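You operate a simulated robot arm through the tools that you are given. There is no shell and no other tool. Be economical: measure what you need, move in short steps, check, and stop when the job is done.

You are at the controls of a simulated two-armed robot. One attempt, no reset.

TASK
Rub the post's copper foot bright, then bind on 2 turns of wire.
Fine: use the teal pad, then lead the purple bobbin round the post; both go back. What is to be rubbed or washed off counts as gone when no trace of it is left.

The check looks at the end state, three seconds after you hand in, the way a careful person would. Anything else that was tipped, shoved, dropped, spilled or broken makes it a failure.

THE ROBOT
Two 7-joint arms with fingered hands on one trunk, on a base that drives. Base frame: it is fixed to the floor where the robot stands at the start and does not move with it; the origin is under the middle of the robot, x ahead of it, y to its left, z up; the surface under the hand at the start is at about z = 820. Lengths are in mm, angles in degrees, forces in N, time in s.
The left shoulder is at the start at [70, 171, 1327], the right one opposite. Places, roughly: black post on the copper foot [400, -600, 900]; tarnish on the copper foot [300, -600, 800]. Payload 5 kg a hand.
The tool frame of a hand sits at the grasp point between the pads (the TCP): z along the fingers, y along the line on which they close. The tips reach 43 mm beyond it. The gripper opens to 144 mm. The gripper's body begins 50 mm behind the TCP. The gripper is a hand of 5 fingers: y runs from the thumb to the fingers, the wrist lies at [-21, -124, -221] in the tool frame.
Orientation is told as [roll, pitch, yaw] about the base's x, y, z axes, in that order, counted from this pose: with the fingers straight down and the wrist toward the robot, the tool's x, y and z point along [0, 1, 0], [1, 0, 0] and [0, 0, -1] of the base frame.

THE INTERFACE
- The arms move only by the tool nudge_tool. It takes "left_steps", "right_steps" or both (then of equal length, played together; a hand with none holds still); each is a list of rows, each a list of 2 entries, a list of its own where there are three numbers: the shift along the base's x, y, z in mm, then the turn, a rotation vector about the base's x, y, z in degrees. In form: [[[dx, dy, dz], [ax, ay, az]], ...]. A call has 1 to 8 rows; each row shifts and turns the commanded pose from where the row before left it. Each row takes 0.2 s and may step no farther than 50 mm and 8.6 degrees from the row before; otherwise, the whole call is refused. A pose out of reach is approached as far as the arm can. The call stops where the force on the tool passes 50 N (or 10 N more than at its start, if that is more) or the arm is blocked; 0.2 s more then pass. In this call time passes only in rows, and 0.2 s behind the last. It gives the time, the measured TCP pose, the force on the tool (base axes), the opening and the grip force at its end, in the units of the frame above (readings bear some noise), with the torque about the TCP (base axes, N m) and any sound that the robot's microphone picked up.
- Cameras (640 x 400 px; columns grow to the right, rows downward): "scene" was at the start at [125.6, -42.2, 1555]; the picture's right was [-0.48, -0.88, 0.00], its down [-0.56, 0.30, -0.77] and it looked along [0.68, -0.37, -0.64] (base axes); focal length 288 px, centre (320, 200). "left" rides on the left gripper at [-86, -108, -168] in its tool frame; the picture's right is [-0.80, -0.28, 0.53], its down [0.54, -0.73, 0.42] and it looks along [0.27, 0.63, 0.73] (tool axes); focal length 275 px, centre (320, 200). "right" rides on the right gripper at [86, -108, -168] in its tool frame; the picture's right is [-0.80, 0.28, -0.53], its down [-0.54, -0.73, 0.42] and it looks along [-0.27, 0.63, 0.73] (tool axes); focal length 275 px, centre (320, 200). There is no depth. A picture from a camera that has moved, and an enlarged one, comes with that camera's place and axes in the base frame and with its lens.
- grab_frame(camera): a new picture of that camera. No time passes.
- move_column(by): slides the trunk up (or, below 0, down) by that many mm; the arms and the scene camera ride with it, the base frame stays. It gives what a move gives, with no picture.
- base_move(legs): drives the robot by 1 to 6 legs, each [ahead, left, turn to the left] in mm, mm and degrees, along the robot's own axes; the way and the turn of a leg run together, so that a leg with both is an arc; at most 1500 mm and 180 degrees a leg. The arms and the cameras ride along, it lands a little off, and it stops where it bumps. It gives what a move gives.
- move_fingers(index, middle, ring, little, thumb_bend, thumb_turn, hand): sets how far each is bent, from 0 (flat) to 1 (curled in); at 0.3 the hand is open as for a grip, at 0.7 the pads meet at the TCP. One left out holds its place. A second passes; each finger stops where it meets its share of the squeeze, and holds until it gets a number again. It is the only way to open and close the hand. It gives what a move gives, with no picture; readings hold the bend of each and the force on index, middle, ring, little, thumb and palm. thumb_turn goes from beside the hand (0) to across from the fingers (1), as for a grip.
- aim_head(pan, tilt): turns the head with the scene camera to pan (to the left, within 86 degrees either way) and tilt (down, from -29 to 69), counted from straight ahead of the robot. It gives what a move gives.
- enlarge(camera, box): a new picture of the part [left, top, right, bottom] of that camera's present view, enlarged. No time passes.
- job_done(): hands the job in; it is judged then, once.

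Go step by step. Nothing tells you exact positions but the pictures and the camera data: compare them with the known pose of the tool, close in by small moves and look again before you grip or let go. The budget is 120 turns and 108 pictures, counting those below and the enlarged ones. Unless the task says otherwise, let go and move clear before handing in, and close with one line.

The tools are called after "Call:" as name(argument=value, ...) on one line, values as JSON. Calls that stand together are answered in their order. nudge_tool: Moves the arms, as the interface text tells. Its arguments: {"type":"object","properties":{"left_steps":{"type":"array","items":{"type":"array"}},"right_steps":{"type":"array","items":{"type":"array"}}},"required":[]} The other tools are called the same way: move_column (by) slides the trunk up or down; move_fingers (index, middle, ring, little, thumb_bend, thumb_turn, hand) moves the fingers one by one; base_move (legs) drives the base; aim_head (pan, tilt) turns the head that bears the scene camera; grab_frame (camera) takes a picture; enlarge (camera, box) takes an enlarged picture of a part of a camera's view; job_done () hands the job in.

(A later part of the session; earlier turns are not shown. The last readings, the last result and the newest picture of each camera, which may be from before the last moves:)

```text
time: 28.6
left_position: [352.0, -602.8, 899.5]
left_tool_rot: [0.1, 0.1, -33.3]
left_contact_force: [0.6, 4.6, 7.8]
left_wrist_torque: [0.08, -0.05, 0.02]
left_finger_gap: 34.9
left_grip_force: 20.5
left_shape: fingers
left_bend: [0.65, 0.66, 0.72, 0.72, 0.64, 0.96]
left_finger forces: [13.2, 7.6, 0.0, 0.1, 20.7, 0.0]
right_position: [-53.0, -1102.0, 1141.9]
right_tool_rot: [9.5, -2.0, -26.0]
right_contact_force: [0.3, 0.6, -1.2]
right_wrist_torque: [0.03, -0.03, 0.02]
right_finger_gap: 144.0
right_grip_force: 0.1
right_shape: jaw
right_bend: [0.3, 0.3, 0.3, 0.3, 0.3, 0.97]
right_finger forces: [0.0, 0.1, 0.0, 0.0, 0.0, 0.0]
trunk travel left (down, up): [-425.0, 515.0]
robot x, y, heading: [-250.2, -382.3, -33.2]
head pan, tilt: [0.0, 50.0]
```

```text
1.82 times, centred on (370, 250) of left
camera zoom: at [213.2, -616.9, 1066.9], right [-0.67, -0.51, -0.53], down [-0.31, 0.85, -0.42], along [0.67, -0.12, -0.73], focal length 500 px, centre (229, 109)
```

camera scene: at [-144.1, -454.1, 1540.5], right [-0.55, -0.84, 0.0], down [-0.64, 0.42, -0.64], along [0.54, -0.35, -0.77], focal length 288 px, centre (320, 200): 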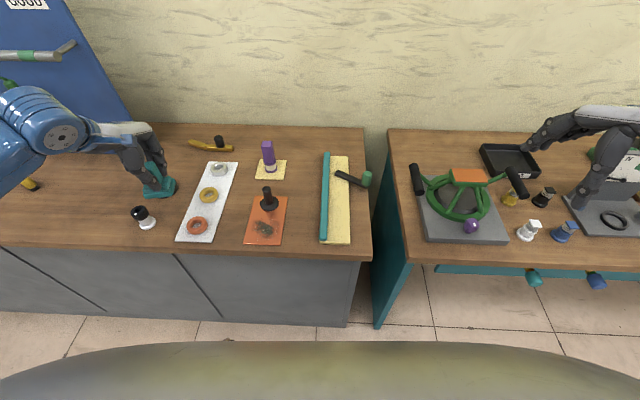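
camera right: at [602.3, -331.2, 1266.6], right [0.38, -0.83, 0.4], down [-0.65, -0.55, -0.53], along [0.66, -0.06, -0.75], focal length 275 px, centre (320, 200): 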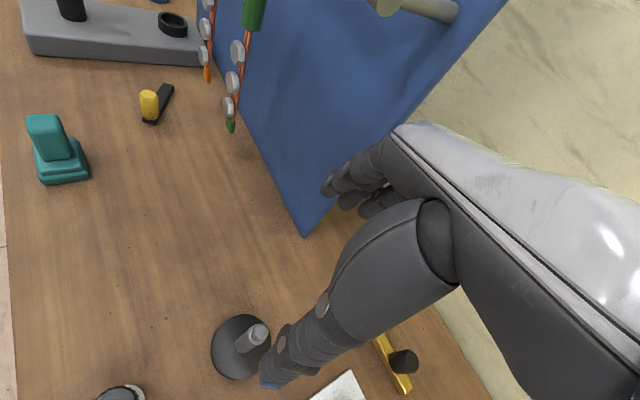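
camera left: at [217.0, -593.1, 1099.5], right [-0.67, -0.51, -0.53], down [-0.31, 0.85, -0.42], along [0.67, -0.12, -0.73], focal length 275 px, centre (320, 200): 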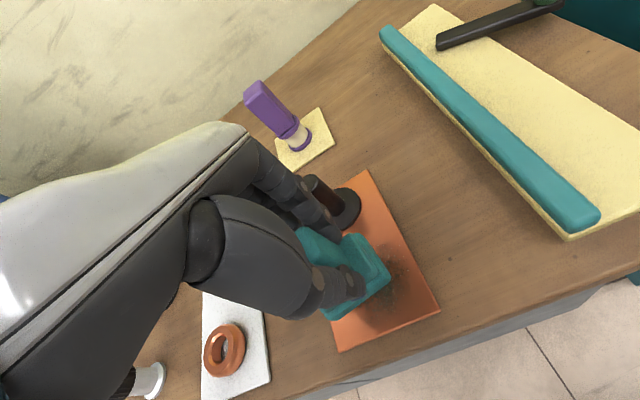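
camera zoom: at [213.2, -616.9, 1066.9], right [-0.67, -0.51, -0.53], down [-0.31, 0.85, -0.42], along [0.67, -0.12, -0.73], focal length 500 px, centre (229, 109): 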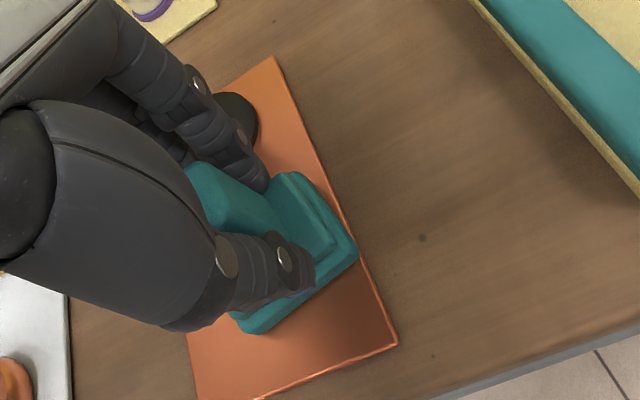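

The visible copper looks clean. I lift the pad and draw it aside to see the whole plate.

Call:
nudge_tool(left_steps=[[[0, 0, 20], [0, 0, 0]], [[0, 0, 40], [0, 0, 0]], [[0, 0, 45], [0, 0, 0]], [[0, 0, 45], [0, 0, 0]], [[26, 40, 0], [0, 0, 0]], [[26, 40, 0], [0, 0, 0]], [[26, 40, 0], [0, 0, 0]], [[26, 40, 0], [0, 0, 0]]])

Call:
enlarge(camera="scene", box=[230, 170, 310, 250])

Call:
grab_frame(camera="left")

```text
time: 30.4
left_position: [458.6, -443.0, 1049.1]
left_tool_rot: [-0.1, 0.0, -33.3]
left_contact_force: [0.0, 0.5, -0.5]
left_wrist_torque: [-0.09, -0.01, -0.01]
left_finger_gap: 34.9
left_grip_force: 17.1
left_shape: fingers
left_bend: [0.64, 0.65, 0.72, 0.72, 0.64, 0.96]
left_finger forces: [10.6, 6.6, 0.0, 0.1, 17.2, 0.1]
right_position: [-51.6, -1098.7, 1144.1]
right_tool_rot: [9.3, -1.9, -26.0]
right_contact_force: [0.1, 0.1, 0.5]
right_wrist_torque: [-0.09, 0.03, 0.01]
right_finger_gap: 144.1
right_grip_force: 0.1
right_shape: jaw
right_bend: [0.3, 0.3, 0.3, 0.3, 0.3, 0.97]
right_finger forces: [0.0, 0.0, 0.0, 0.0, 0.1, 0.0]
trunk travel left (down, up): [-425.0, 515.0]
robot x, y, heading: [-249.8, -383.6, -33.3]
head pan, tilt: [0.0, 50.0]
```

```text
5.00 times, centred on (270, 210) of scene
camera zoom: at [-142.9, -450.7, 1540.6], right [-0.55, -0.84, 0.0], down [-0.64, 0.42, -0.64], along [0.54, -0.35, -0.77], focal length 1438 px, centre (570, 150)
```

zoom: 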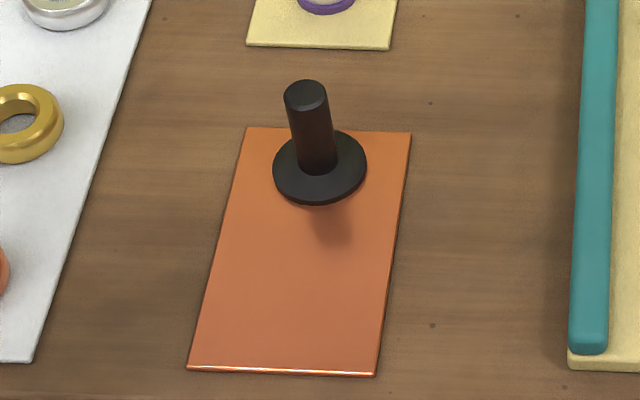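

```text
79 pictures are left
camera left: at [320.7, -455.2, 1216.5], right [-0.68, -0.51, -0.53], down [-0.31, 0.85, -0.42], along [0.67, -0.12, -0.73], focal length 275 px, centre (320, 200)
```

left: 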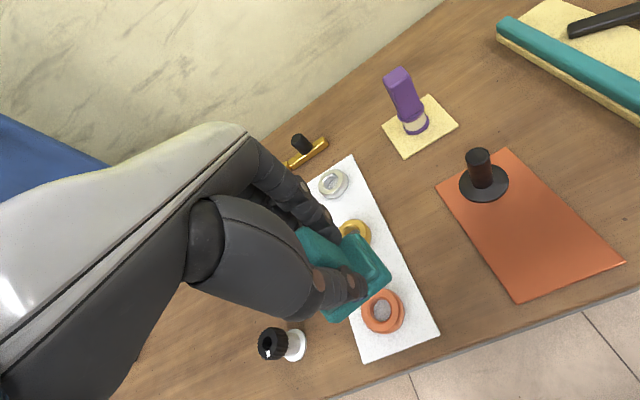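

The copper is bright all over. Now I drive back left and return the pad to its place.

Call:
base_move(legs=[[0, 450, 0]])

Call:
aim_head(pan=25, tilt=45)

Call:
grab_frame(camera="scene")

```text
time: 33.1
left_position: [702.2, -68.6, 1048.6]
left_tool_rot: [0.0, 0.0, -33.0]
left_contact_force: [0.7, -0.1, -0.6]
left_wrist_torque: [0.02, -0.01, 0.02]
left_finger_gap: 34.9
left_grip_force: 17.6
left_shape: fingers
left_bend: [0.64, 0.65, 0.72, 0.72, 0.64, 0.96]
left_finger forces: [10.6, 6.6, 0.1, 0.1, 17.2, 0.1]
right_position: [195.2, -726.9, 1141.6]
right_tool_rot: [9.7, -1.9, -25.7]
right_contact_force: [-0.5, 0.0, -0.1]
right_wrist_torque: [-0.01, -0.03, -0.01]
right_finger_gap: 143.9
right_grip_force: 0.0
right_shape: jaw
right_bend: [0.3, 0.3, 0.3, 0.3, 0.3, 0.97]
right_finger forces: [0.1, 0.0, 0.0, 0.0, 0.0, 0.1]
trunk travel left (down, up): [-425.0, 515.0]
robot x, y, heading: [-6.2, -9.4, -32.9]
head pan, tilt: [0.0, 50.0]
```

```text
time: 34.0
left_position: [702.6, -67.8, 1050.2]
left_tool_rot: [0.0, 0.2, -33.0]
left_contact_force: [0.9, 0.8, -1.2]
left_wrist_torque: [0.02, -0.03, -0.02]
left_finger_gap: 34.9
left_grip_force: 17.6
left_shape: fingers
left_bend: [0.64, 0.65, 0.72, 0.72, 0.64, 0.96]
left_finger forces: [10.6, 6.6, 0.0, 0.0, 17.2, 0.1]
right_position: [195.5, -726.0, 1142.6]
right_tool_rot: [9.5, -1.8, -25.6]
right_contact_force: [-0.2, 0.2, 0.5]
right_wrist_torque: [0.0, 0.04, 0.0]
right_finger_gap: 143.8
right_grip_force: 0.0
right_shape: jaw
right_bend: [0.3, 0.3, 0.3, 0.3, 0.3, 0.97]
right_finger forces: [0.0, 0.1, 0.0, 0.0, 0.0, 0.0]
trunk travel left (down, up): [-425.0, 515.0]
robot x, y, heading: [-3.9, -10.2, -33.1]
head pan, tilt: [25.0, 45.0]
```

```text
78 pictures are left
camera scene: at [116.3, -48.7, 1547.4], right [-0.14, -0.99, 0.0], down [-0.7, 0.1, -0.71], along [0.7, -0.1, -0.71], focal length 288 px, centre (320, 200)
```

scene: 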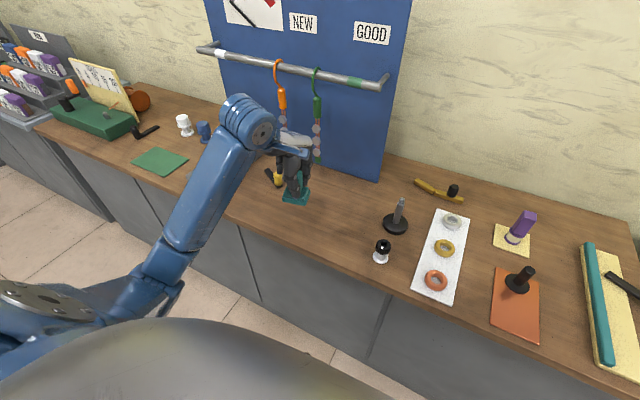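

Now I carry the pad over its old spot and lower it.

Call:
nudge_tool(left_steps=[[[30, 33, 0], [0, 0, 0]], [[29, 33, 0], [0, 0, 0]], [[0, 0, -45], [0, 0, 0]], [[0, 0, -45], [0, 0, 0]], [[0, 0, -35], [0, 0, 0]], [[0, 0, -18], [0, 0, 0]]])

Call:
enlarge(camera="left", box=[240, 180, 440, 400])

```text
time: 35.4
left_position: [761.0, -1.2, 904.7]
left_tool_rot: [-0.1, 0.0, -33.0]
left_contact_force: [0.4, 0.4, -1.4]
left_wrist_torque: [0.03, -0.02, 0.0]
left_finger_gap: 34.7
left_grip_force: 16.9
left_shape: fingers
left_bend: [0.64, 0.65, 0.72, 0.72, 0.64, 0.96]
left_finger forces: [10.3, 6.4, 0.0, 0.1, 16.6, 0.0]
right_position: [195.3, -725.5, 1142.9]
right_tool_rot: [9.4, -2.0, -25.7]
right_contact_force: [-0.3, -0.5, 0.0]
right_wrist_torque: [0.03, 0.02, 0.01]
right_finger_gap: 144.0
right_grip_force: 0.1
right_shape: jaw
right_bend: [0.3, 0.3, 0.3, 0.3, 0.3, 0.97]
right_finger forces: [0.0, 0.1, 0.0, 0.1, 0.0, 0.0]
trunk travel left (down, up): [-425.0, 515.0]
robot x, y, heading: [-8.4, -10.1, -32.8]
head pan, tilt: [25.0, 45.0]
```

```text
1.82 times, centred on (340, 290) of left
camera zoom: at [623.2, -14.3, 1071.7], right [-0.67, -0.51, -0.53], down [-0.31, 0.85, -0.42], along [0.67, -0.12, -0.73], focal length 500 px, centre (284, 36)
```

zoom: 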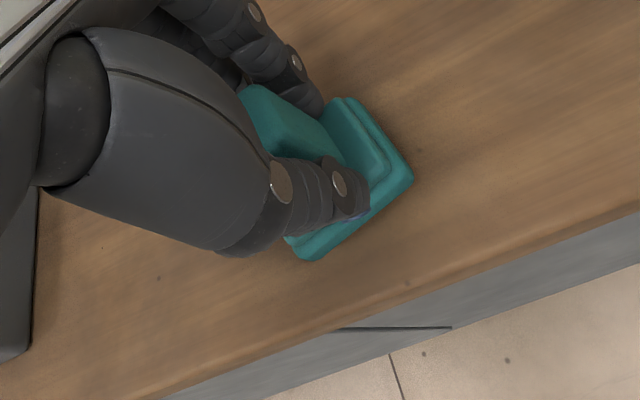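

The pad has twisted about 10° counter-clockwise in the grip, as its edge against the table edge shows. I turn the hand back by that much before setting down.

Call:
nudge_tool(left_steps=[[[0, 0, 0], [0, 0, -5]], [[0, 0, 0], [0, 0, -5]]])

Call:
enlarge(camera="left", box=[240, 180, 440, 400])

Call:
enlarge(camera="scene", box=[230, 130, 370, 230])

```text
time: 36.0
left_position: [761.7, -0.3, 906.6]
left_tool_rot: [0.1, 0.0, -43.0]
left_contact_force: [0.3, -0.2, -2.8]
left_wrist_torque: [0.0, -0.04, -0.01]
left_finger_gap: 34.7
left_grip_force: 16.7
left_shape: fingers
left_bend: [0.64, 0.66, 0.72, 0.72, 0.64, 0.96]
left_finger forces: [10.3, 6.4, 0.0, 0.0, 16.7, 0.0]
right_position: [196.1, -726.0, 1143.0]
right_tool_rot: [9.5, -1.9, -25.7]
right_contact_force: [0.1, 0.0, -0.5]
right_wrist_torque: [-0.01, -0.02, 0.03]
right_finger_gap: 143.8
right_grip_force: 0.1
right_shape: jaw
right_bend: [0.3, 0.3, 0.3, 0.3, 0.3, 0.97]
right_finger forces: [0.0, 0.1, 0.0, 0.1, 0.0, 0.0]
trunk travel left (down, up): [-425.0, 515.0]
robot x, y, heading: [-8.8, -6.7, -33.0]
head pan, tilt: [25.0, 45.0]
```

```text
1.82 times, centred on (340, 290) of left
camera zoom: at [623.7, 9.9, 1072.7], right [-0.75, -0.39, -0.53], down [-0.16, 0.89, -0.42], along [0.64, -0.23, -0.73], focal length 500 px, centre (284, 36)
```

zoom: 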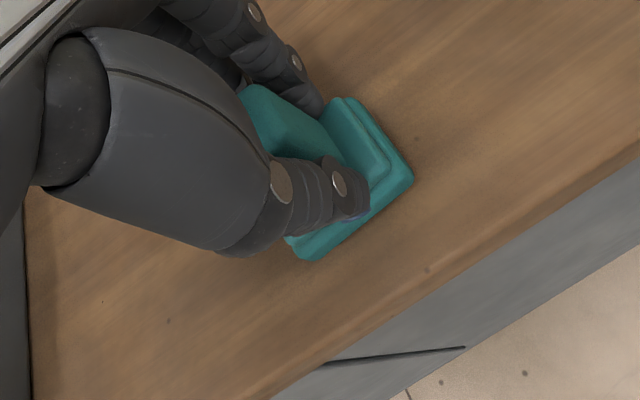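

```text
4.00 times, centred on (300, 180) of scene
camera zoom: at [116.6, -48.2, 1547.4], right [-0.14, -0.99, 0.0], down [-0.7, 0.1, -0.71], along [0.7, -0.1, -0.71], focal length 1150 px, centre (400, 280)
```

zoom: 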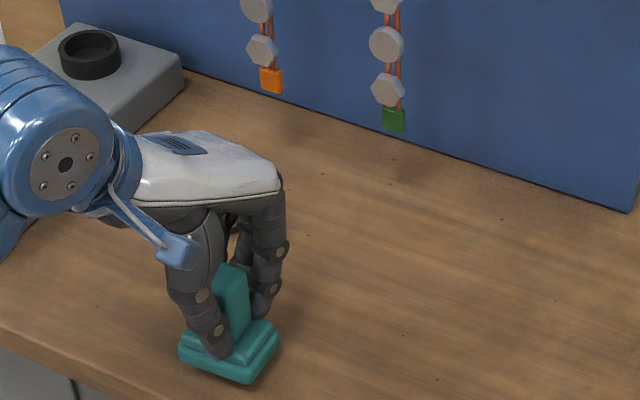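

Orientation now matches the original within a degree or so; by comparing corners the pad sits about (-4, +6) mm off, so I correct that and lower to contact.

Call:
nudge_tool(left_steps=[[[4, -6, -5], [0, 0, 0]], [[0, 0, -3], [0, 0, 0]], [[0, 0, -2], [0, 0, 0]]])

```text
time: 36.8
left_position: [765.8, -8.6, 896.3]
left_tool_rot: [-0.1, 0.0, -42.9]
left_contact_force: [0.6, 0.1, -0.7]
left_wrist_torque: [0.0, 0.01, -0.02]
left_finger_gap: 34.7
left_grip_force: 16.8
left_shape: fingers
left_bend: [0.64, 0.66, 0.72, 0.72, 0.64, 0.96]
left_finger forces: [10.4, 6.4, 0.0, 0.0, 16.7, 0.0]
right_position: [195.2, -724.7, 1143.0]
right_tool_rot: [9.6, -1.8, -25.7]
right_contact_force: [0.0, 0.2, 1.1]
right_wrist_torque: [-0.03, 0.0, 0.02]
right_finger_gap: 144.1
right_grip_force: 0.1
right_shape: jaw
right_bend: [0.3, 0.3, 0.3, 0.3, 0.3, 0.97]
right_finger forces: [0.1, 0.0, 0.0, 0.1, 0.0, 0.1]
trunk travel left (down, up): [-425.0, 515.0]
robot x, y, heading: [-5.4, -7.2, -32.9]
head pan, tilt: [25.0, 45.0]
```

Call:
nudge_tool(left_steps=[[[0, 2, -1], [0, 0, 0]], [[0, 0, -1], [0, 0, 0]]])

Call:
enlarge(camera="left", box=[240, 180, 440, 400])

```text
time: 37.4
left_position: [765.5, -5.6, 895.2]
left_tool_rot: [0.0, 0.0, -43.0]
left_contact_force: [1.4, -0.1, 2.4]
left_wrist_torque: [-0.09, -0.12, -0.04]
left_finger_gap: 35.0
left_grip_force: 17.7
left_shape: fingers
left_bend: [0.64, 0.65, 0.72, 0.72, 0.64, 0.96]
left_finger forces: [11.7, 7.0, 0.1, 0.1, 16.9, 0.0]
right_position: [195.4, -725.1, 1142.1]
right_tool_rot: [9.5, -1.9, -25.6]
right_contact_force: [0.4, -0.2, -0.5]
right_wrist_torque: [0.01, 0.0, -0.02]
right_finger_gap: 143.8
right_grip_force: 0.1
right_shape: jaw
right_bend: [0.3, 0.3, 0.3, 0.3, 0.3, 0.97]
right_finger forces: [0.0, 0.0, 0.1, 0.1, 0.0, 0.0]
trunk travel left (down, up): [-425.0, 515.0]
robot x, y, heading: [-3.0, -4.4, -33.0]
head pan, tilt: [25.0, 45.0]
```

```text
1.82 times, centred on (340, 290) of left
camera zoom: at [626.4, 4.9, 1062.4], right [-0.75, -0.39, -0.53], down [-0.16, 0.89, -0.42], along [0.64, -0.23, -0.73], focal length 500 px, centre (284, 36)
```

zoom: 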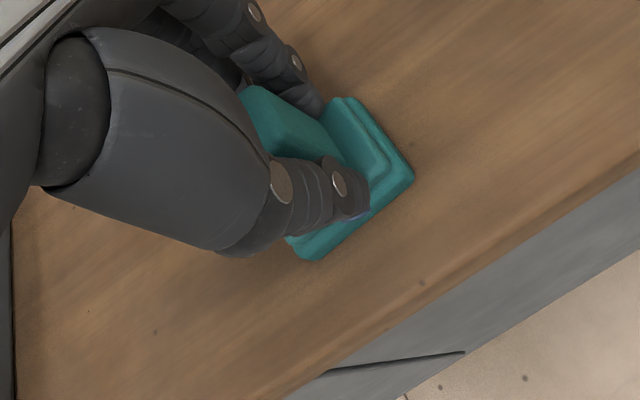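

Contact with about 3 N: the pad stands on the table at its old place. I open the hand slowly and rise.

Call:
move_fingers(hand="left", index=0.5, middle=0.5, ring=0.5, little=0.5, thumb_bend=0.5)

Call:
move_fingers(hand="left", index=0.3, middle=0.3, ring=0.3, little=0.3, thumb_bend=0.3)

Call:
nudge_tool(left_steps=[[[0, 0, 20], [0, 0, 0]], [[0, 0, 40], [0, 0, 0]], [[0, 0, 45], [0, 0, 0]], [[-30, 20, 30], [0, 0, 0]], [[-30, 20, 30], [0, 0, 0]], [[-30, 20, 30], [0, 0, 0]], [[-30, 20, 10], [0, 0, 0]], [[-30, 20, 0], [0, 0, 0]]])

Call:
aim_head(pan=5, tilt=45)

Call:
enlarge(camera="scene", box=[120, 160, 280, 260])

```text
time: 38.4
left_position: [766.3, -4.3, 894.5]
left_tool_rot: [-0.1, 0.0, -43.0]
left_contact_force: [-0.4, -0.9, -1.2]
left_wrist_torque: [0.02, -0.01, -0.01]
left_finger_gap: 77.7
left_grip_force: 0.1
left_shape: fingers
left_bend: [0.5, 0.5, 0.5, 0.5, 0.5, 0.97]
left_finger forces: [0.1, 0.0, 0.1, 0.0, 0.0, 0.0]
right_position: [196.1, -725.3, 1142.9]
right_tool_rot: [9.6, -1.9, -25.6]
right_contact_force: [-0.5, -0.6, 0.2]
right_wrist_torque: [0.02, 0.02, 0.04]
right_finger_gap: 144.1
right_grip_force: 0.1
right_shape: jaw
right_bend: [0.3, 0.3, 0.3, 0.3, 0.3, 0.97]
right_finger forces: [0.0, 0.1, 0.1, 0.0, 0.1, 0.0]
trunk travel left (down, up): [-425.0, 515.0]
robot x, y, heading: [-6.8, -7.5, -32.9]
head pan, tilt: [25.0, 45.0]
```

```text
time: 39.4
left_position: [764.9, -5.6, 894.9]
left_tool_rot: [0.0, 0.0, -43.1]
left_contact_force: [1.3, -0.5, -0.4]
left_wrist_torque: [-0.03, -0.02, -0.03]
left_finger_gap: 149.0
left_grip_force: 0.1
left_shape: fingers
left_bend: [0.3, 0.3, 0.3, 0.3, 0.3, 0.97]
left_finger forces: [0.1, 0.0, 0.0, 0.0, 0.0, 0.0]
right_position: [195.7, -724.9, 1142.3]
right_tool_rot: [9.4, -1.8, -25.6]
right_contact_force: [0.9, 0.3, 0.2]
right_wrist_torque: [0.02, 0.0, 0.01]
right_finger_gap: 143.9
right_grip_force: 0.1
right_shape: jaw
right_bend: [0.3, 0.3, 0.3, 0.3, 0.3, 0.97]
right_finger forces: [0.1, 0.0, 0.1, 0.0, 0.0, 0.1]
trunk travel left (down, up): [-425.0, 515.0]
robot x, y, heading: [-3.0, -5.2, -32.8]
head pan, tilt: [25.0, 45.0]
```

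```text
time: 41.2
left_position: [612.8, 93.9, 1100.9]
left_tool_rot: [-0.1, 0.0, -43.0]
left_contact_force: [0.0, -0.3, -0.2]
left_wrist_torque: [0.0, -0.04, 0.01]
left_finger_gap: 149.7
left_grip_force: 0.2
left_shape: fingers
left_bend: [0.3, 0.3, 0.3, 0.3, 0.3, 0.97]
left_finger forces: [0.0, 0.0, 0.0, 0.1, 0.0, 0.0]
right_position: [193.6, -724.1, 1143.3]
right_tool_rot: [9.5, -2.0, -25.7]
right_contact_force: [-0.4, 0.1, 0.1]
right_wrist_torque: [0.0, -0.05, -0.05]
right_finger_gap: 144.0
right_grip_force: 0.1
right_shape: jaw
right_bend: [0.3, 0.3, 0.3, 0.3, 0.3, 0.97]
right_finger forces: [0.0, 0.1, 0.0, 0.1, 0.0, 0.0]
trunk travel left (down, up): [-425.0, 515.0]
robot x, y, heading: [-5.0, -7.2, -33.1]
head pan, tilt: [25.0, 45.0]
```

```text
time: 42.0
left_position: [615.4, 93.0, 1101.2]
left_tool_rot: [0.0, 0.0, -42.9]
left_contact_force: [-0.6, 0.4, -0.4]
left_wrist_torque: [-0.01, 0.02, -0.01]
left_finger_gap: 149.4
left_grip_force: 0.0
left_shape: fingers
left_bend: [0.3, 0.3, 0.3, 0.3, 0.3, 0.97]
left_finger forces: [0.0, 0.1, 0.1, 0.1, 0.1, 0.1]
right_position: [195.6, -725.5, 1143.5]
right_tool_rot: [9.5, -1.9, -25.8]
right_contact_force: [-0.1, -0.6, 0.3]
right_wrist_torque: [0.03, 0.0, 0.03]
right_finger_gap: 144.1
right_grip_force: 0.1
right_shape: jaw
right_bend: [0.3, 0.3, 0.3, 0.3, 0.3, 0.97]
right_finger forces: [0.1, 0.1, 0.0, 0.1, 0.0, 0.0]
trunk travel left (down, up): [-425.0, 515.0]
robot x, y, heading: [-5.3, -9.9, -33.3]
head pan, tilt: [5.0, 45.0]
```

```text
4.00 times, centred on (200, 210) of scene
camera zoom: at [107.9, -75.4, 1547.4], right [-0.47, -0.88, 0.0], down [-0.63, 0.33, -0.71], along [0.62, -0.33, -0.71], focal length 1150 px, centre (800, 160)
```

zoom: 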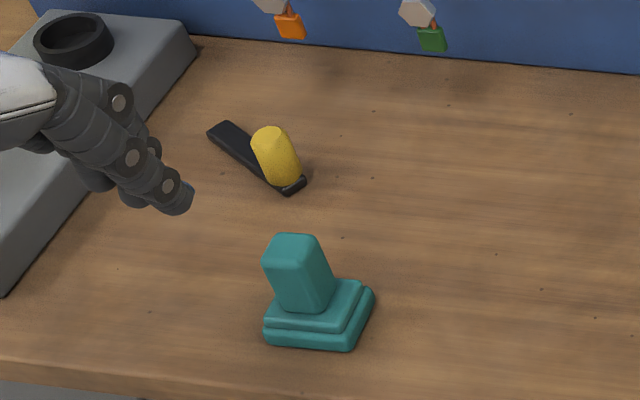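

The pad stands as it did before. Next the right hand: I level it, turn it square to the table and bring it above near the bobbin.

Call:
nudge_tool(right_steps=[[[40, 4, 0], [-3.87, 2.92, 0]], [[40, 4, 0], [-3.87, 2.92, 0]], [[40, 4, -5], [0, 0, -7.3]], [[40, 4, -10], [0, 0, 0]], [[40, 4, -10], [0, 0, 0]], [[40, 4, -10], [0, 0, 0]], [[40, 4, -20], [0, 0, 0]], [[40, 4, -20], [0, 0, 0]]])

Call:
aim_head(pan=-18, tilt=45)

Call:
grab_frame(camera="right")

Call:
grab_frame(camera="scene")

```text
time: 43.8
left_position: [617.1, 92.4, 1099.5]
left_tool_rot: [0.0, 0.1, -43.0]
left_contact_force: [-0.1, 0.1, -0.6]
left_wrist_torque: [-0.01, 0.05, 0.01]
left_finger_gap: 149.4
left_grip_force: 0.1
left_shape: fingers
left_bend: [0.3, 0.3, 0.3, 0.3, 0.3, 0.97]
left_finger forces: [0.0, 0.0, 0.0, 0.0, 0.0, 0.0]
right_position: [518.6, -690.5, 1067.1]
right_tool_rot: [-0.2, 0.1, -32.9]
right_contact_force: [0.1, -0.3, -0.3]
right_wrist_torque: [0.04, 0.07, 0.0]
right_finger_gap: 143.9
right_grip_force: 0.1
right_shape: jaw
right_bend: [0.3, 0.3, 0.3, 0.3, 0.3, 0.98]
right_finger forces: [0.1, 0.0, 0.0, 0.0, 0.1, 0.1]
trunk travel left (down, up): [-425.0, 515.0]
robot x, y, heading: [-6.3, -10.1, -33.1]
head pan, tilt: [5.0, 45.0]
```

```text
time: 44.7
left_position: [613.5, 93.8, 1100.3]
left_tool_rot: [0.0, 0.0, -43.0]
left_contact_force: [0.1, -0.8, -1.4]
left_wrist_torque: [0.01, -0.03, 0.04]
left_finger_gap: 149.5
left_grip_force: 0.1
left_shape: fingers
left_bend: [0.3, 0.3, 0.3, 0.3, 0.3, 0.97]
left_finger forces: [0.0, 0.1, 0.1, 0.0, 0.0, 0.1]
right_position: [515.6, -691.5, 1068.2]
right_tool_rot: [0.0, 0.0, -32.7]
right_contact_force: [0.5, 0.0, 0.5]
right_wrist_torque: [-0.03, -0.02, -0.02]
right_finger_gap: 144.1
right_grip_force: 0.1
right_shape: jaw
right_bend: [0.3, 0.3, 0.3, 0.3, 0.3, 0.98]
right_finger forces: [0.0, 0.0, 0.1, 0.0, 0.0, 0.1]
trunk travel left (down, up): [-425.0, 515.0]
robot x, y, heading: [-7.2, -10.2, -32.9]
head pan, tilt: [-18.0, 45.0]
```

```text
72 pictures are left
camera right: at [472.4, -560.0, 1235.9], right [-0.19, -0.82, 0.53], down [-0.9, -0.06, -0.42], along [0.38, -0.56, -0.73], focal length 275 px, centre (320, 200)
```

right: 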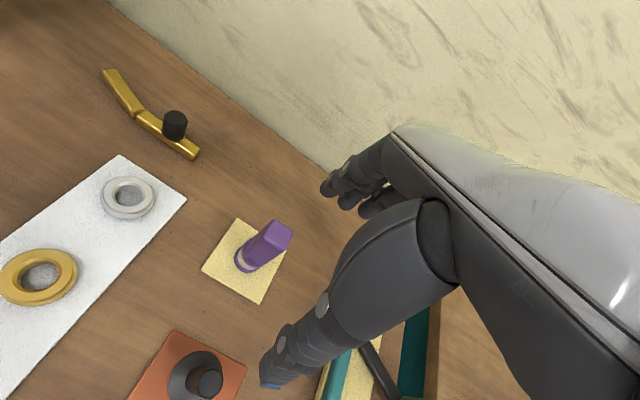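

```text
71 pictures are left
camera scene: at [86.5, -100.3, 1547.5], right [-0.78, -0.63, 0.0], down [-0.45, 0.55, -0.71], along [0.45, -0.55, -0.71], focal length 288 px, centre (320, 200)
```

scene: 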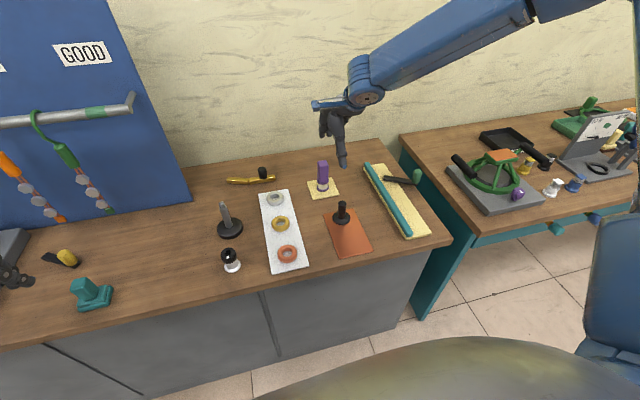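

The bobbin is at about [569, -711], top near z = 945. I look closer at it for its handle orientation and any loose wire end.

Call:
enlarge(camera="right", box=[190, 200, 320, 310])

Call:
enlarge(camera="scene", box=[290, 140, 390, 260])

```text
3.64 times, centred on (255, 255) of right
camera zoom: at [472.4, -560.0, 1235.9], right [-0.19, -0.82, 0.53], down [-0.9, -0.06, -0.42], along [0.38, -0.56, -0.73], focal length 1001 px, centre (556, 0)
```

zoom: 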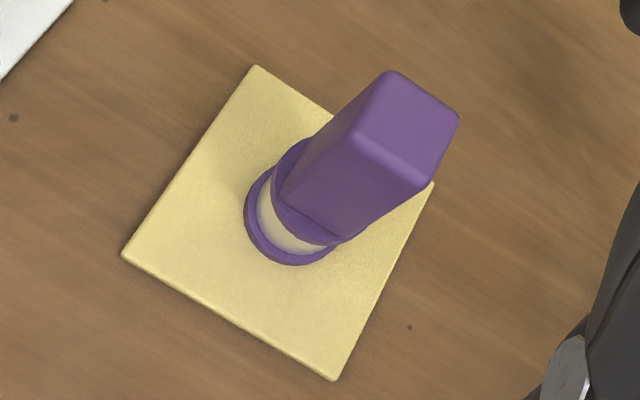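

```text
3.33 times, centred on (340, 200) of scene
camera zoom: at [86.5, -100.3, 1547.5], right [-0.78, -0.63, 0.0], down [-0.45, 0.55, -0.71], along [0.45, -0.55, -0.71], focal length 958 px, centre (253, 200)
```

zoom: 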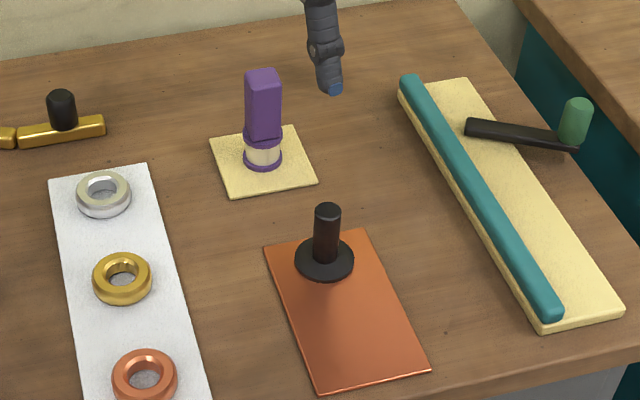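

The handle (about 28 mm square, square to the table) carries the wire spool below it. I move the hand above it.

Call:
nudge_tool(right_steps=[[[27, -10, -20], [0, 0, 0]], [[26, -10, -25], [0, 0, 0]], [[0, 0, -33], [0, 0, 0]]])

Call:
grab_frame(camera="right")

Call:
enlarge(camera="scene", box=[290, 120, 390, 220])

```text
time: 45.5
left_position: [613.8, 92.2, 1100.1]
left_tool_rot: [-0.1, 0.1, -43.0]
left_contact_force: [-0.9, -0.4, 0.1]
left_wrist_torque: [0.0, -0.02, -0.02]
left_finger_gap: 149.5
left_grip_force: 0.0
left_shape: fingers
left_bend: [0.3, 0.3, 0.3, 0.3, 0.3, 0.97]
left_finger forces: [0.0, 0.1, 0.0, 0.0, 0.1, 0.0]
right_position: [570.5, -711.8, 989.1]
right_tool_rot: [-0.1, -0.1, -32.8]
right_contact_force: [0.6, -1.4, 0.7]
right_wrist_torque: [0.03, 0.04, 0.0]
right_finger_gap: 143.7
right_grip_force: 0.1
right_shape: jaw
right_bend: [0.3, 0.3, 0.3, 0.3, 0.3, 0.98]
right_finger forces: [0.1, 0.0, 0.0, 0.1, 0.0, 0.0]
trunk travel left (down, up): [-425.0, 515.0]
robot x, y, heading: [-9.2, -9.9, -33.3]
head pan, tilt: [-18.0, 45.0]
```

```text
68 pictures are left
camera right: at [525.9, -580.4, 1156.4], right [-0.19, -0.82, 0.53], down [-0.9, -0.06, -0.42], along [0.38, -0.56, -0.73], focal length 275 px, centre (320, 200)
```

right: 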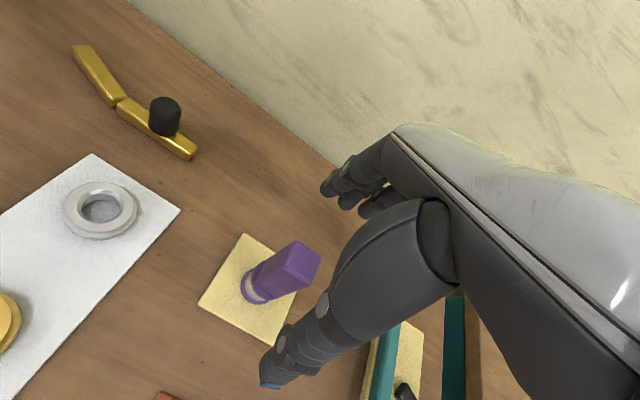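

```text
4.00 times, centred on (340, 170) of scene
camera zoom: at [86.7, -101.1, 1547.5], right [-0.78, -0.63, 0.0], down [-0.45, 0.55, -0.71], along [0.45, -0.55, -0.71], focal length 1150 px, centre (240, 320)
```

zoom: 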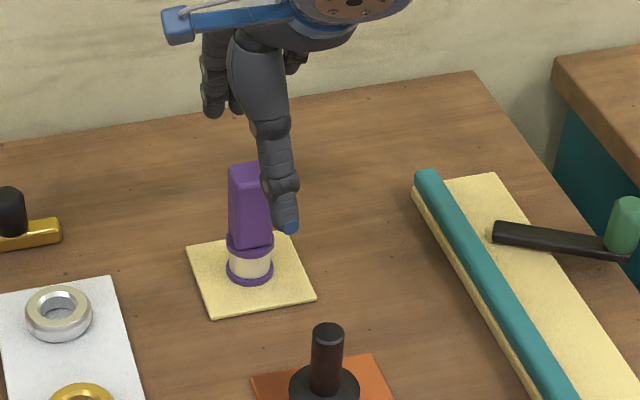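

Aligned. I descend around the handle and close.

Call:
nudge_tool(right_steps=[[[-1, 2, -25], [0, 0, 0]], [[0, 0, -25], [0, 0, 0]], [[0, 0, -16], [0, 0, 0]]])

Call:
move_fingers(hand="right", index=0.5, middle=0.5, ring=0.5, little=0.5, thumb_bend=0.5)

Call:
enlarge(camera="scene", box=[290, 120, 390, 220])

Call:
enlarge(camera="right", box=[190, 170, 390, 370])

```text
time: 46.3
left_position: [614.0, 94.4, 1101.0]
left_tool_rot: [0.0, 0.0, -42.9]
left_contact_force: [0.4, 0.3, -1.1]
left_wrist_torque: [0.02, 0.01, 0.03]
left_finger_gap: 149.3
left_grip_force: 0.2
left_shape: fingers
left_bend: [0.3, 0.3, 0.3, 0.3, 0.3, 0.97]
left_finger forces: [0.0, 0.0, 0.1, 0.1, 0.0, 0.0]
right_position: [538.5, -713.1, 948.4]
right_tool_rot: [0.1, 0.0, -32.7]
right_contact_force: [0.4, 0.2, -0.3]
right_wrist_torque: [-0.05, 0.0, 0.0]
right_finger_gap: 144.1
right_grip_force: 0.1
right_shape: jaw
right_bend: [0.3, 0.3, 0.3, 0.3, 0.3, 0.98]
right_finger forces: [0.0, 0.0, 0.0, 0.0, 0.0, 0.1]
right hand out of reach, approached as far as the arm can: row 1, 2, 3
trunk travel left (down, up): [-425.0, 515.0]
robot x, y, heading: [-7.3, -11.3, -32.9]
head pan, tilt: [-18.0, 45.0]
```

```text
time: 47.3
left_position: [613.6, 92.8, 1100.1]
left_tool_rot: [0.0, 0.1, -43.0]
left_contact_force: [-0.1, 0.5, 1.3]
left_wrist_torque: [-0.01, -0.02, -0.01]
left_finger_gap: 149.4
left_grip_force: 0.0
left_shape: fingers
left_bend: [0.3, 0.3, 0.3, 0.3, 0.3, 0.97]
left_finger forces: [0.1, 0.1, 0.0, 0.0, 0.0, 0.1]
right_position: [539.0, -713.3, 948.2]
right_tool_rot: [0.2, -0.1, -32.7]
right_contact_force: [0.0, -0.4, -0.3]
right_wrist_torque: [-0.02, -0.03, -0.01]
right_finger_gap: 79.5
right_grip_force: 0.2
right_shape: fingers
right_bend: [0.5, 0.5, 0.5, 0.5, 0.5, 0.98]
right_finger forces: [0.1, 0.0, 0.1, 0.0, 0.0, 0.0]
trunk travel left (down, up): [-425.0, 515.0]
robot x, y, heading: [-7.9, -6.9, -33.3]
head pan, tilt: [-18.0, 45.0]
```

```text
4.00 times, centred on (340, 170) of scene
camera zoom: at [87.1, -100.3, 1547.4], right [-0.78, -0.63, 0.0], down [-0.45, 0.55, -0.71], along [0.45, -0.55, -0.71], focal length 1150 px, centre (240, 320)
```

zoom: 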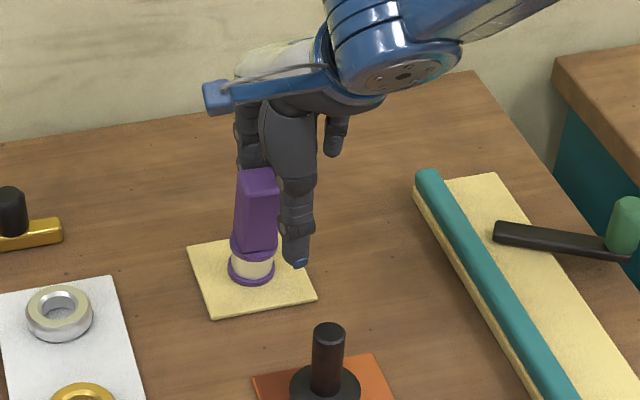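

```text
2.00 times, centred on (290, 270) of right
camera zoom: at [495.1, -580.8, 1115.5], right [-0.19, -0.82, 0.53], down [-0.9, -0.06, -0.42], along [0.38, -0.56, -0.73], focal length 551 px, centre (380, 60)
```

zoom: 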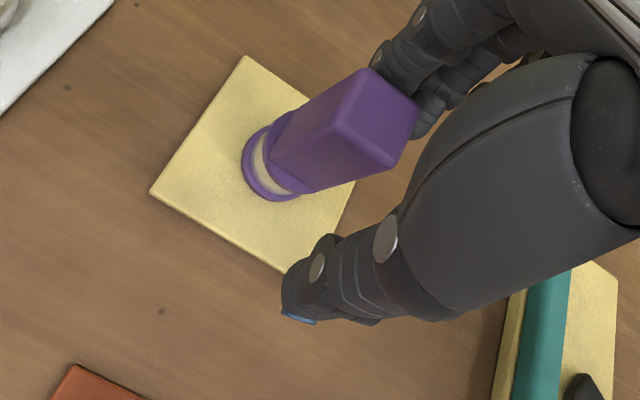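

The arm fell short there (out of reach) and the fingers have leaned lightly against the handle. I open them carefully and look.

Call:
move_fingers(hand="right", index=0.3, middle=0.3, ring=0.3, little=0.3, thumb_bend=0.3)

Call:
enlarge(camera="scene", box=[290, 120, 390, 220])

Call:
enlarge(camera="right", box=[190, 170, 390, 370])

```text
time: 48.3
left_position: [614.8, 93.7, 1100.1]
left_tool_rot: [0.0, 0.1, -43.1]
left_contact_force: [0.5, 0.8, 0.0]
left_wrist_torque: [-0.03, 0.01, 0.08]
left_finger_gap: 149.5
left_grip_force: 0.2
left_shape: fingers
left_bend: [0.3, 0.3, 0.3, 0.3, 0.3, 0.97]
left_finger forces: [0.1, 0.0, 0.1, 0.1, 0.0, 0.0]
right_position: [539.2, -711.6, 948.3]
right_tool_rot: [0.2, 0.1, -32.8]
right_contact_force: [-0.9, 0.0, 0.5]
right_wrist_torque: [-0.03, 0.0, -0.01]
right_finger_gap: 149.0
right_grip_force: 0.0
right_shape: fingers
right_bend: [0.3, 0.3, 0.3, 0.3, 0.3, 0.98]
right_finger forces: [0.0, 0.1, 0.0, 0.1, 0.1, 0.0]
trunk travel left (down, up): [-425.0, 515.0]
robot x, y, heading: [-5.7, -6.6, -33.0]
head pan, tilt: [-18.0, 45.0]
```

```text
4.00 times, centred on (340, 170) of scene
camera zoom: at [87.1, -100.3, 1547.4], right [-0.78, -0.63, 0.0], down [-0.45, 0.55, -0.71], along [0.45, -0.55, -0.71], focal length 1150 px, centre (240, 320)
```

zoom: 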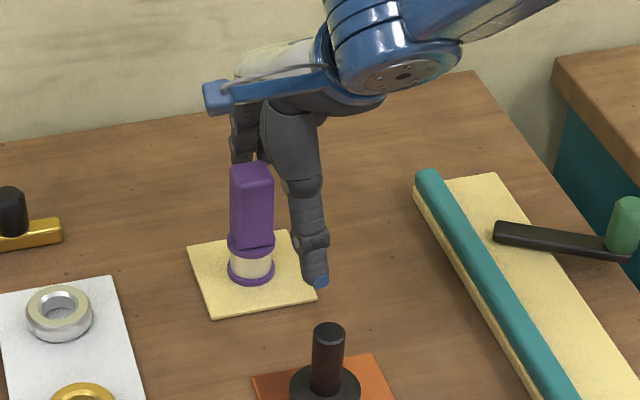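

```text
2.00 times, centred on (290, 270) of right
camera zoom: at [495.1, -580.8, 1115.5], right [-0.19, -0.82, 0.53], down [-0.9, -0.06, -0.42], along [0.38, -0.56, -0.73], focal length 551 px, centre (380, 60)
```

zoom: 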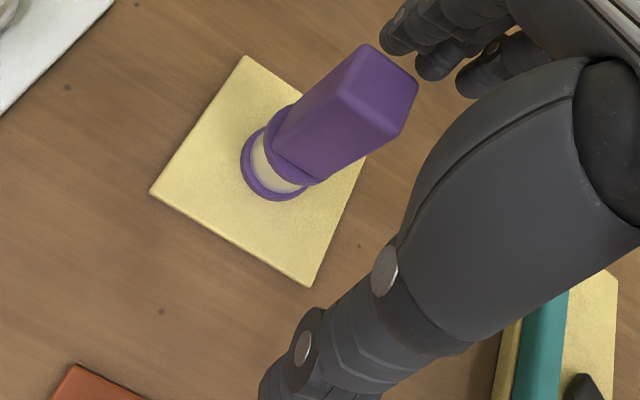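

The bobbin has settled upright, unmoved. I rise, drive a bit closer to the table, and try again.

Call:
nudge_tool(right_steps=[[[0, 0, 20], [0, 0, 0]], [[0, 0, 40], [0, 0, 0]], [[0, 0, 40], [0, 0, 0]], [[-20, 13, 20], [0, 0, 0]], [[-40, 26, 0], [0, 0, 0]]])

Call:
base_move(legs=[[100, 0, 0]])

Call:
grab_frame(camera="scene")

Call:
grab_frame(camera="right")

```text
time: 49.5
left_position: [611.4, 93.7, 1102.9]
left_tool_rot: [0.1, -0.1, -42.8]
left_contact_force: [-1.2, -0.1, 0.0]
left_wrist_torque: [-0.01, -0.05, -0.03]
left_finger_gap: 149.6
left_grip_force: 0.1
left_shape: fingers
left_bend: [0.3, 0.3, 0.3, 0.3, 0.3, 0.97]
left_finger forces: [0.0, 0.1, 0.0, 0.0, 0.0, 0.0]
right_position: [477.8, -671.3, 1067.6]
right_tool_rot: [0.2, -0.1, -32.9]
right_contact_force: [-0.1, -0.6, 0.7]
right_wrist_torque: [-0.01, -0.04, 0.02]
right_finger_gap: 149.6
right_grip_force: 0.0
right_shape: fingers
right_bend: [0.3, 0.3, 0.3, 0.3, 0.3, 0.98]
right_finger forces: [0.0, 0.0, 0.0, 0.0, 0.1, 0.0]
trunk travel left (down, up): [-425.0, 515.0]
robot x, y, heading: [-3.5, -8.8, -33.2]
head pan, tilt: [-18.0, 45.0]
```

```text
time: 50.6
left_position: [697.6, 39.9, 1101.5]
left_tool_rot: [0.0, 0.0, -43.0]
left_contact_force: [0.0, -0.4, -0.6]
left_wrist_torque: [-0.02, -0.03, 0.0]
left_finger_gap: 149.3
left_grip_force: 0.0
left_shape: fingers
left_bend: [0.3, 0.3, 0.3, 0.3, 0.3, 0.97]
left_finger forces: [0.0, 0.0, 0.0, 0.0, 0.0, 0.0]
right_position: [561.8, -725.4, 1068.6]
right_tool_rot: [0.0, 0.0, -32.8]
right_contact_force: [-0.7, -0.7, -0.1]
right_wrist_torque: [0.01, 0.03, 0.04]
right_finger_gap: 149.4
right_grip_force: 0.0
right_shape: fingers
right_bend: [0.3, 0.3, 0.3, 0.3, 0.3, 0.98]
right_finger forces: [0.0, 0.0, 0.0, 0.1, 0.0, 0.0]
trunk travel left (down, up): [-425.0, 515.0]
robot x, y, heading: [76.0, -64.3, -32.8]
head pan, tilt: [-18.0, 45.0]
```

```text
62 pictures are left
camera scene: at [169.1, -153.6, 1547.6], right [-0.78, -0.63, 0.0], down [-0.45, 0.55, -0.71], along [0.45, -0.55, -0.71], focal length 288 px, centre (320, 200)
```

scene: 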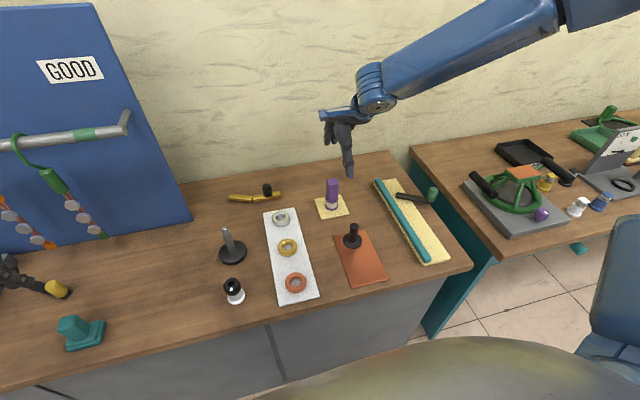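

```text
61 pictures are left
camera right: at [517.6, -593.7, 1235.0], right [-0.19, -0.82, 0.53], down [-0.9, -0.06, -0.42], along [0.38, -0.56, -0.73], focal length 275 px, centre (320, 200)
```

right: 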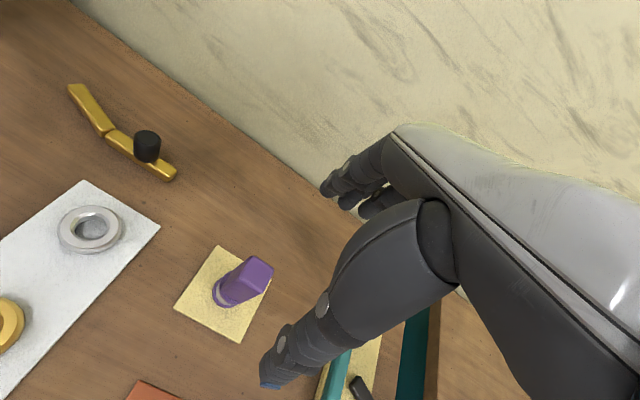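

I line up above the bobbin again and check whether the lower pose is now within reach.

Call:
nudge_tool(right_steps=[[[8, 16, -10], [0, 0, 0]], [[0, 0, -35], [0, 0, 0]], [[0, 0, -33], [0, 0, 0]]])

Call:
enlarge(camera="right", box=[190, 200, 390, 400])

Call:
enlarge(camera="scene", box=[290, 140, 390, 240])

```text
time: 51.4
left_position: [696.6, 37.4, 1099.7]
left_tool_rot: [0.0, 0.1, -42.9]
left_contact_force: [0.3, -0.3, 0.3]
left_wrist_torque: [0.08, 0.01, -0.01]
left_finger_gap: 149.6
left_grip_force: 0.1
left_shape: fingers
left_bend: [0.3, 0.3, 0.3, 0.3, 0.3, 0.97]
left_finger forces: [0.0, 0.0, 0.0, 0.0, 0.0, 0.0]
right_position: [569.9, -710.4, 989.6]
right_tool_rot: [0.1, 0.0, -33.0]
right_contact_force: [0.3, -0.2, 0.0]
right_wrist_torque: [0.04, 0.0, 0.05]
right_finger_gap: 149.3
right_grip_force: 0.1
right_shape: fingers
right_bend: [0.3, 0.3, 0.3, 0.3, 0.3, 0.98]
right_finger forces: [0.1, 0.1, 0.0, 0.0, 0.1, 0.0]
trunk travel left (down, up): [-425.0, 515.0]
robot x, y, heading: [75.4, -64.2, -33.0]
head pan, tilt: [-18.0, 45.0]
```

```text
2.00 times, centred on (290, 300) of right
camera zoom: at [526.3, -580.1, 1156.8], right [-0.19, -0.82, 0.53], down [-0.9, -0.06, -0.42], along [0.38, -0.56, -0.73], focal length 551 px, centre (380, 0)
```

zoom: 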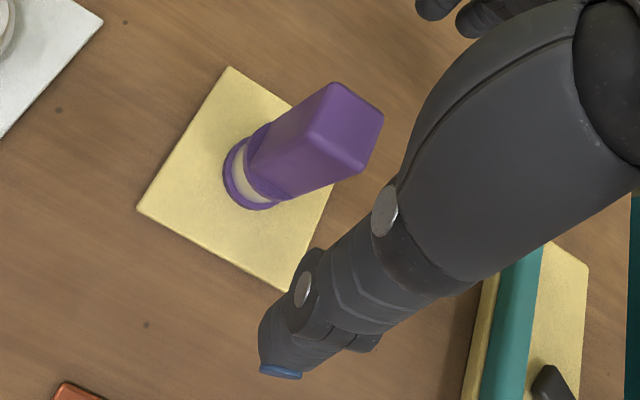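

```text
4.00 times, centred on (340, 190) of scene
camera zoom: at [170.7, -156.3, 1547.3], right [-0.78, -0.63, 0.0], down [-0.45, 0.55, -0.71], along [0.44, -0.55, -0.71], focal length 1150 px, centre (240, 240)
```

zoom: 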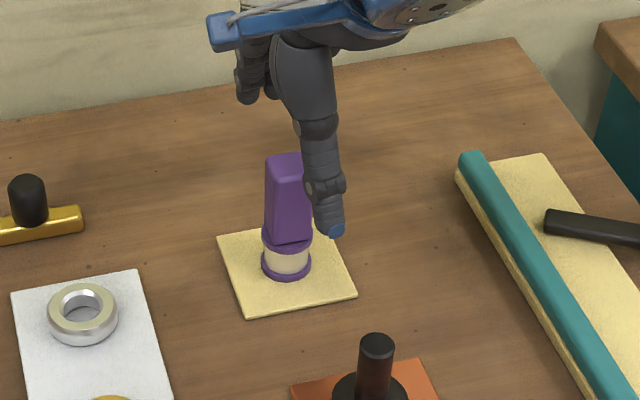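

Call:
nudge_tool(right_steps=[[[0, -1, -8], [0, 0, 0]]])

Call:
nudge_tool(right_steps=[[[0, 0, -20], [0, 0, 0]], [[0, 0, -20], [0, 0, 0]], [[0, 0, -18], [0, 0, 0]]])

```text
time: 51.8
left_position: [697.1, 38.9, 1100.5]
left_tool_rot: [0.0, 0.1, -43.1]
left_contact_force: [0.7, -0.4, -0.2]
left_wrist_torque: [-0.01, 0.02, -0.01]
left_finger_gap: 149.4
left_grip_force: 0.1
left_shape: fingers
left_bend: [0.3, 0.3, 0.3, 0.3, 0.3, 0.97]
left_finger forces: [0.0, 0.1, 0.1, 0.0, 0.0, 0.1]
right_position: [569.4, -711.2, 980.7]
right_tool_rot: [0.1, -0.1, -32.7]
right_contact_force: [0.6, 0.1, -0.3]
right_wrist_torque: [0.0, 0.02, 0.01]
right_finger_gap: 149.6
right_grip_force: 0.1
right_shape: fingers
right_bend: [0.3, 0.3, 0.3, 0.3, 0.3, 0.98]
right_finger forces: [0.0, 0.0, 0.0, 0.1, 0.0, 0.0]
trunk travel left (down, up): [-425.0, 515.0]
robot x, y, heading: [74.3, -61.1, -33.3]
head pan, tilt: [-18.0, 45.0]
```

```text
time: 52.6
left_position: [697.1, 40.7, 1099.7]
left_tool_rot: [0.1, 0.1, -43.0]
left_contact_force: [0.9, 1.1, -1.1]
left_wrist_torque: [-0.03, 0.0, 0.01]
left_finger_gap: 149.7
left_grip_force: 0.0
left_shape: fingers
left_bend: [0.3, 0.3, 0.3, 0.3, 0.3, 0.97]
left_finger forces: [0.0, 0.0, 0.1, 0.1, 0.0, 0.0]
right_position: [571.2, -710.8, 923.7]
right_tool_rot: [-0.1, 0.0, -32.9]
right_contact_force: [0.5, 1.0, 0.3]
right_wrist_torque: [0.01, 0.03, 0.01]
right_finger_gap: 149.6
right_grip_force: 0.1
right_shape: fingers
right_bend: [0.3, 0.3, 0.3, 0.3, 0.3, 0.98]
right_finger forces: [0.0, 0.0, 0.1, 0.0, 0.1, 0.0]
trunk travel left (down, up): [-425.0, 515.0]
robot x, y, heading: [78.4, -62.1, -33.0]
head pan, tilt: [-18.0, 45.0]
```

In reach now; the hand is at the handle. I close partway, check, then grip.

Call:
move_fingers(hand="right", index=0.52, middle=0.52, ring=0.52, little=0.52, thumb_bend=0.52)

Call:
enlarge(camera="scene", box=[290, 140, 390, 240])

Call:
enlarge(camera="right", box=[190, 200, 390, 400])

```text
time: 53.6
left_position: [696.7, 40.1, 1100.4]
left_tool_rot: [0.0, 0.0, -43.0]
left_contact_force: [1.0, -0.4, 0.8]
left_wrist_torque: [-0.03, -0.01, -0.03]
left_finger_gap: 149.3
left_grip_force: 0.0
left_shape: fingers
left_bend: [0.3, 0.3, 0.3, 0.3, 0.3, 0.97]
left_finger forces: [0.1, 0.0, 0.0, 0.0, 0.0, 0.1]
right_position: [571.2, -709.6, 923.2]
right_tool_rot: [0.1, 0.1, -32.9]
right_contact_force: [0.1, 0.4, -0.4]
right_wrist_torque: [0.04, 0.04, 0.0]
right_finger_gap: 72.1
right_grip_force: 0.0
right_shape: fingers
right_bend: [0.52, 0.52, 0.52, 0.52, 0.52, 0.98]
right_finger forces: [0.0, 0.0, 0.1, 0.1, 0.0, 0.0]
trunk travel left (down, up): [-425.0, 515.0]
robot x, y, heading: [77.9, -62.5, -33.2]
head pan, tilt: [-18.0, 45.0]
```

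```text
4.00 times, centred on (340, 190) of scene
camera zoom: at [169.9, -153.9, 1547.4], right [-0.78, -0.63, 0.0], down [-0.45, 0.55, -0.71], along [0.44, -0.55, -0.71], focal length 1150 px, centre (240, 240)
```

zoom: 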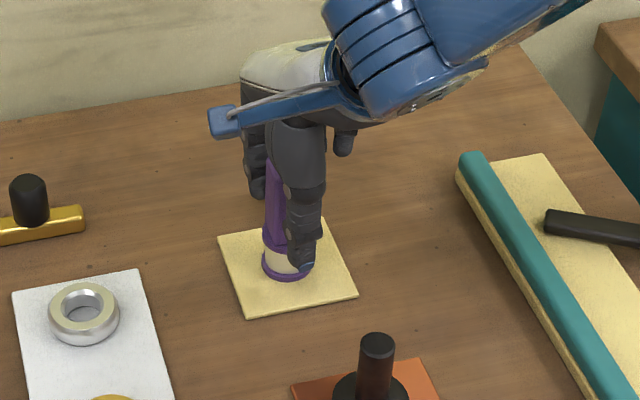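

```text
2.00 times, centred on (290, 300) of right
camera zoom: at [527.0, -578.8, 1091.1], right [-0.19, -0.82, 0.53], down [-0.9, -0.06, -0.42], along [0.38, -0.56, -0.73], focal length 551 px, centre (380, 0)
```

zoom: 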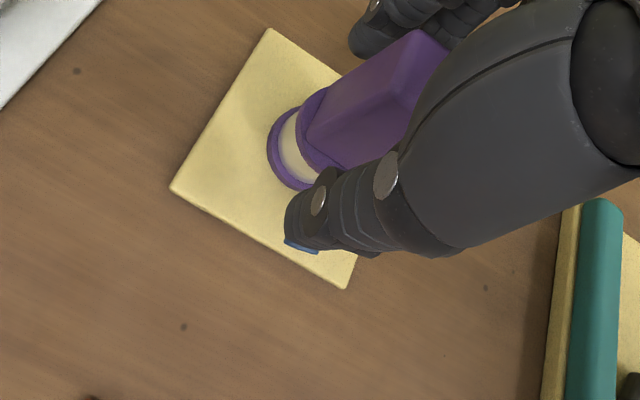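

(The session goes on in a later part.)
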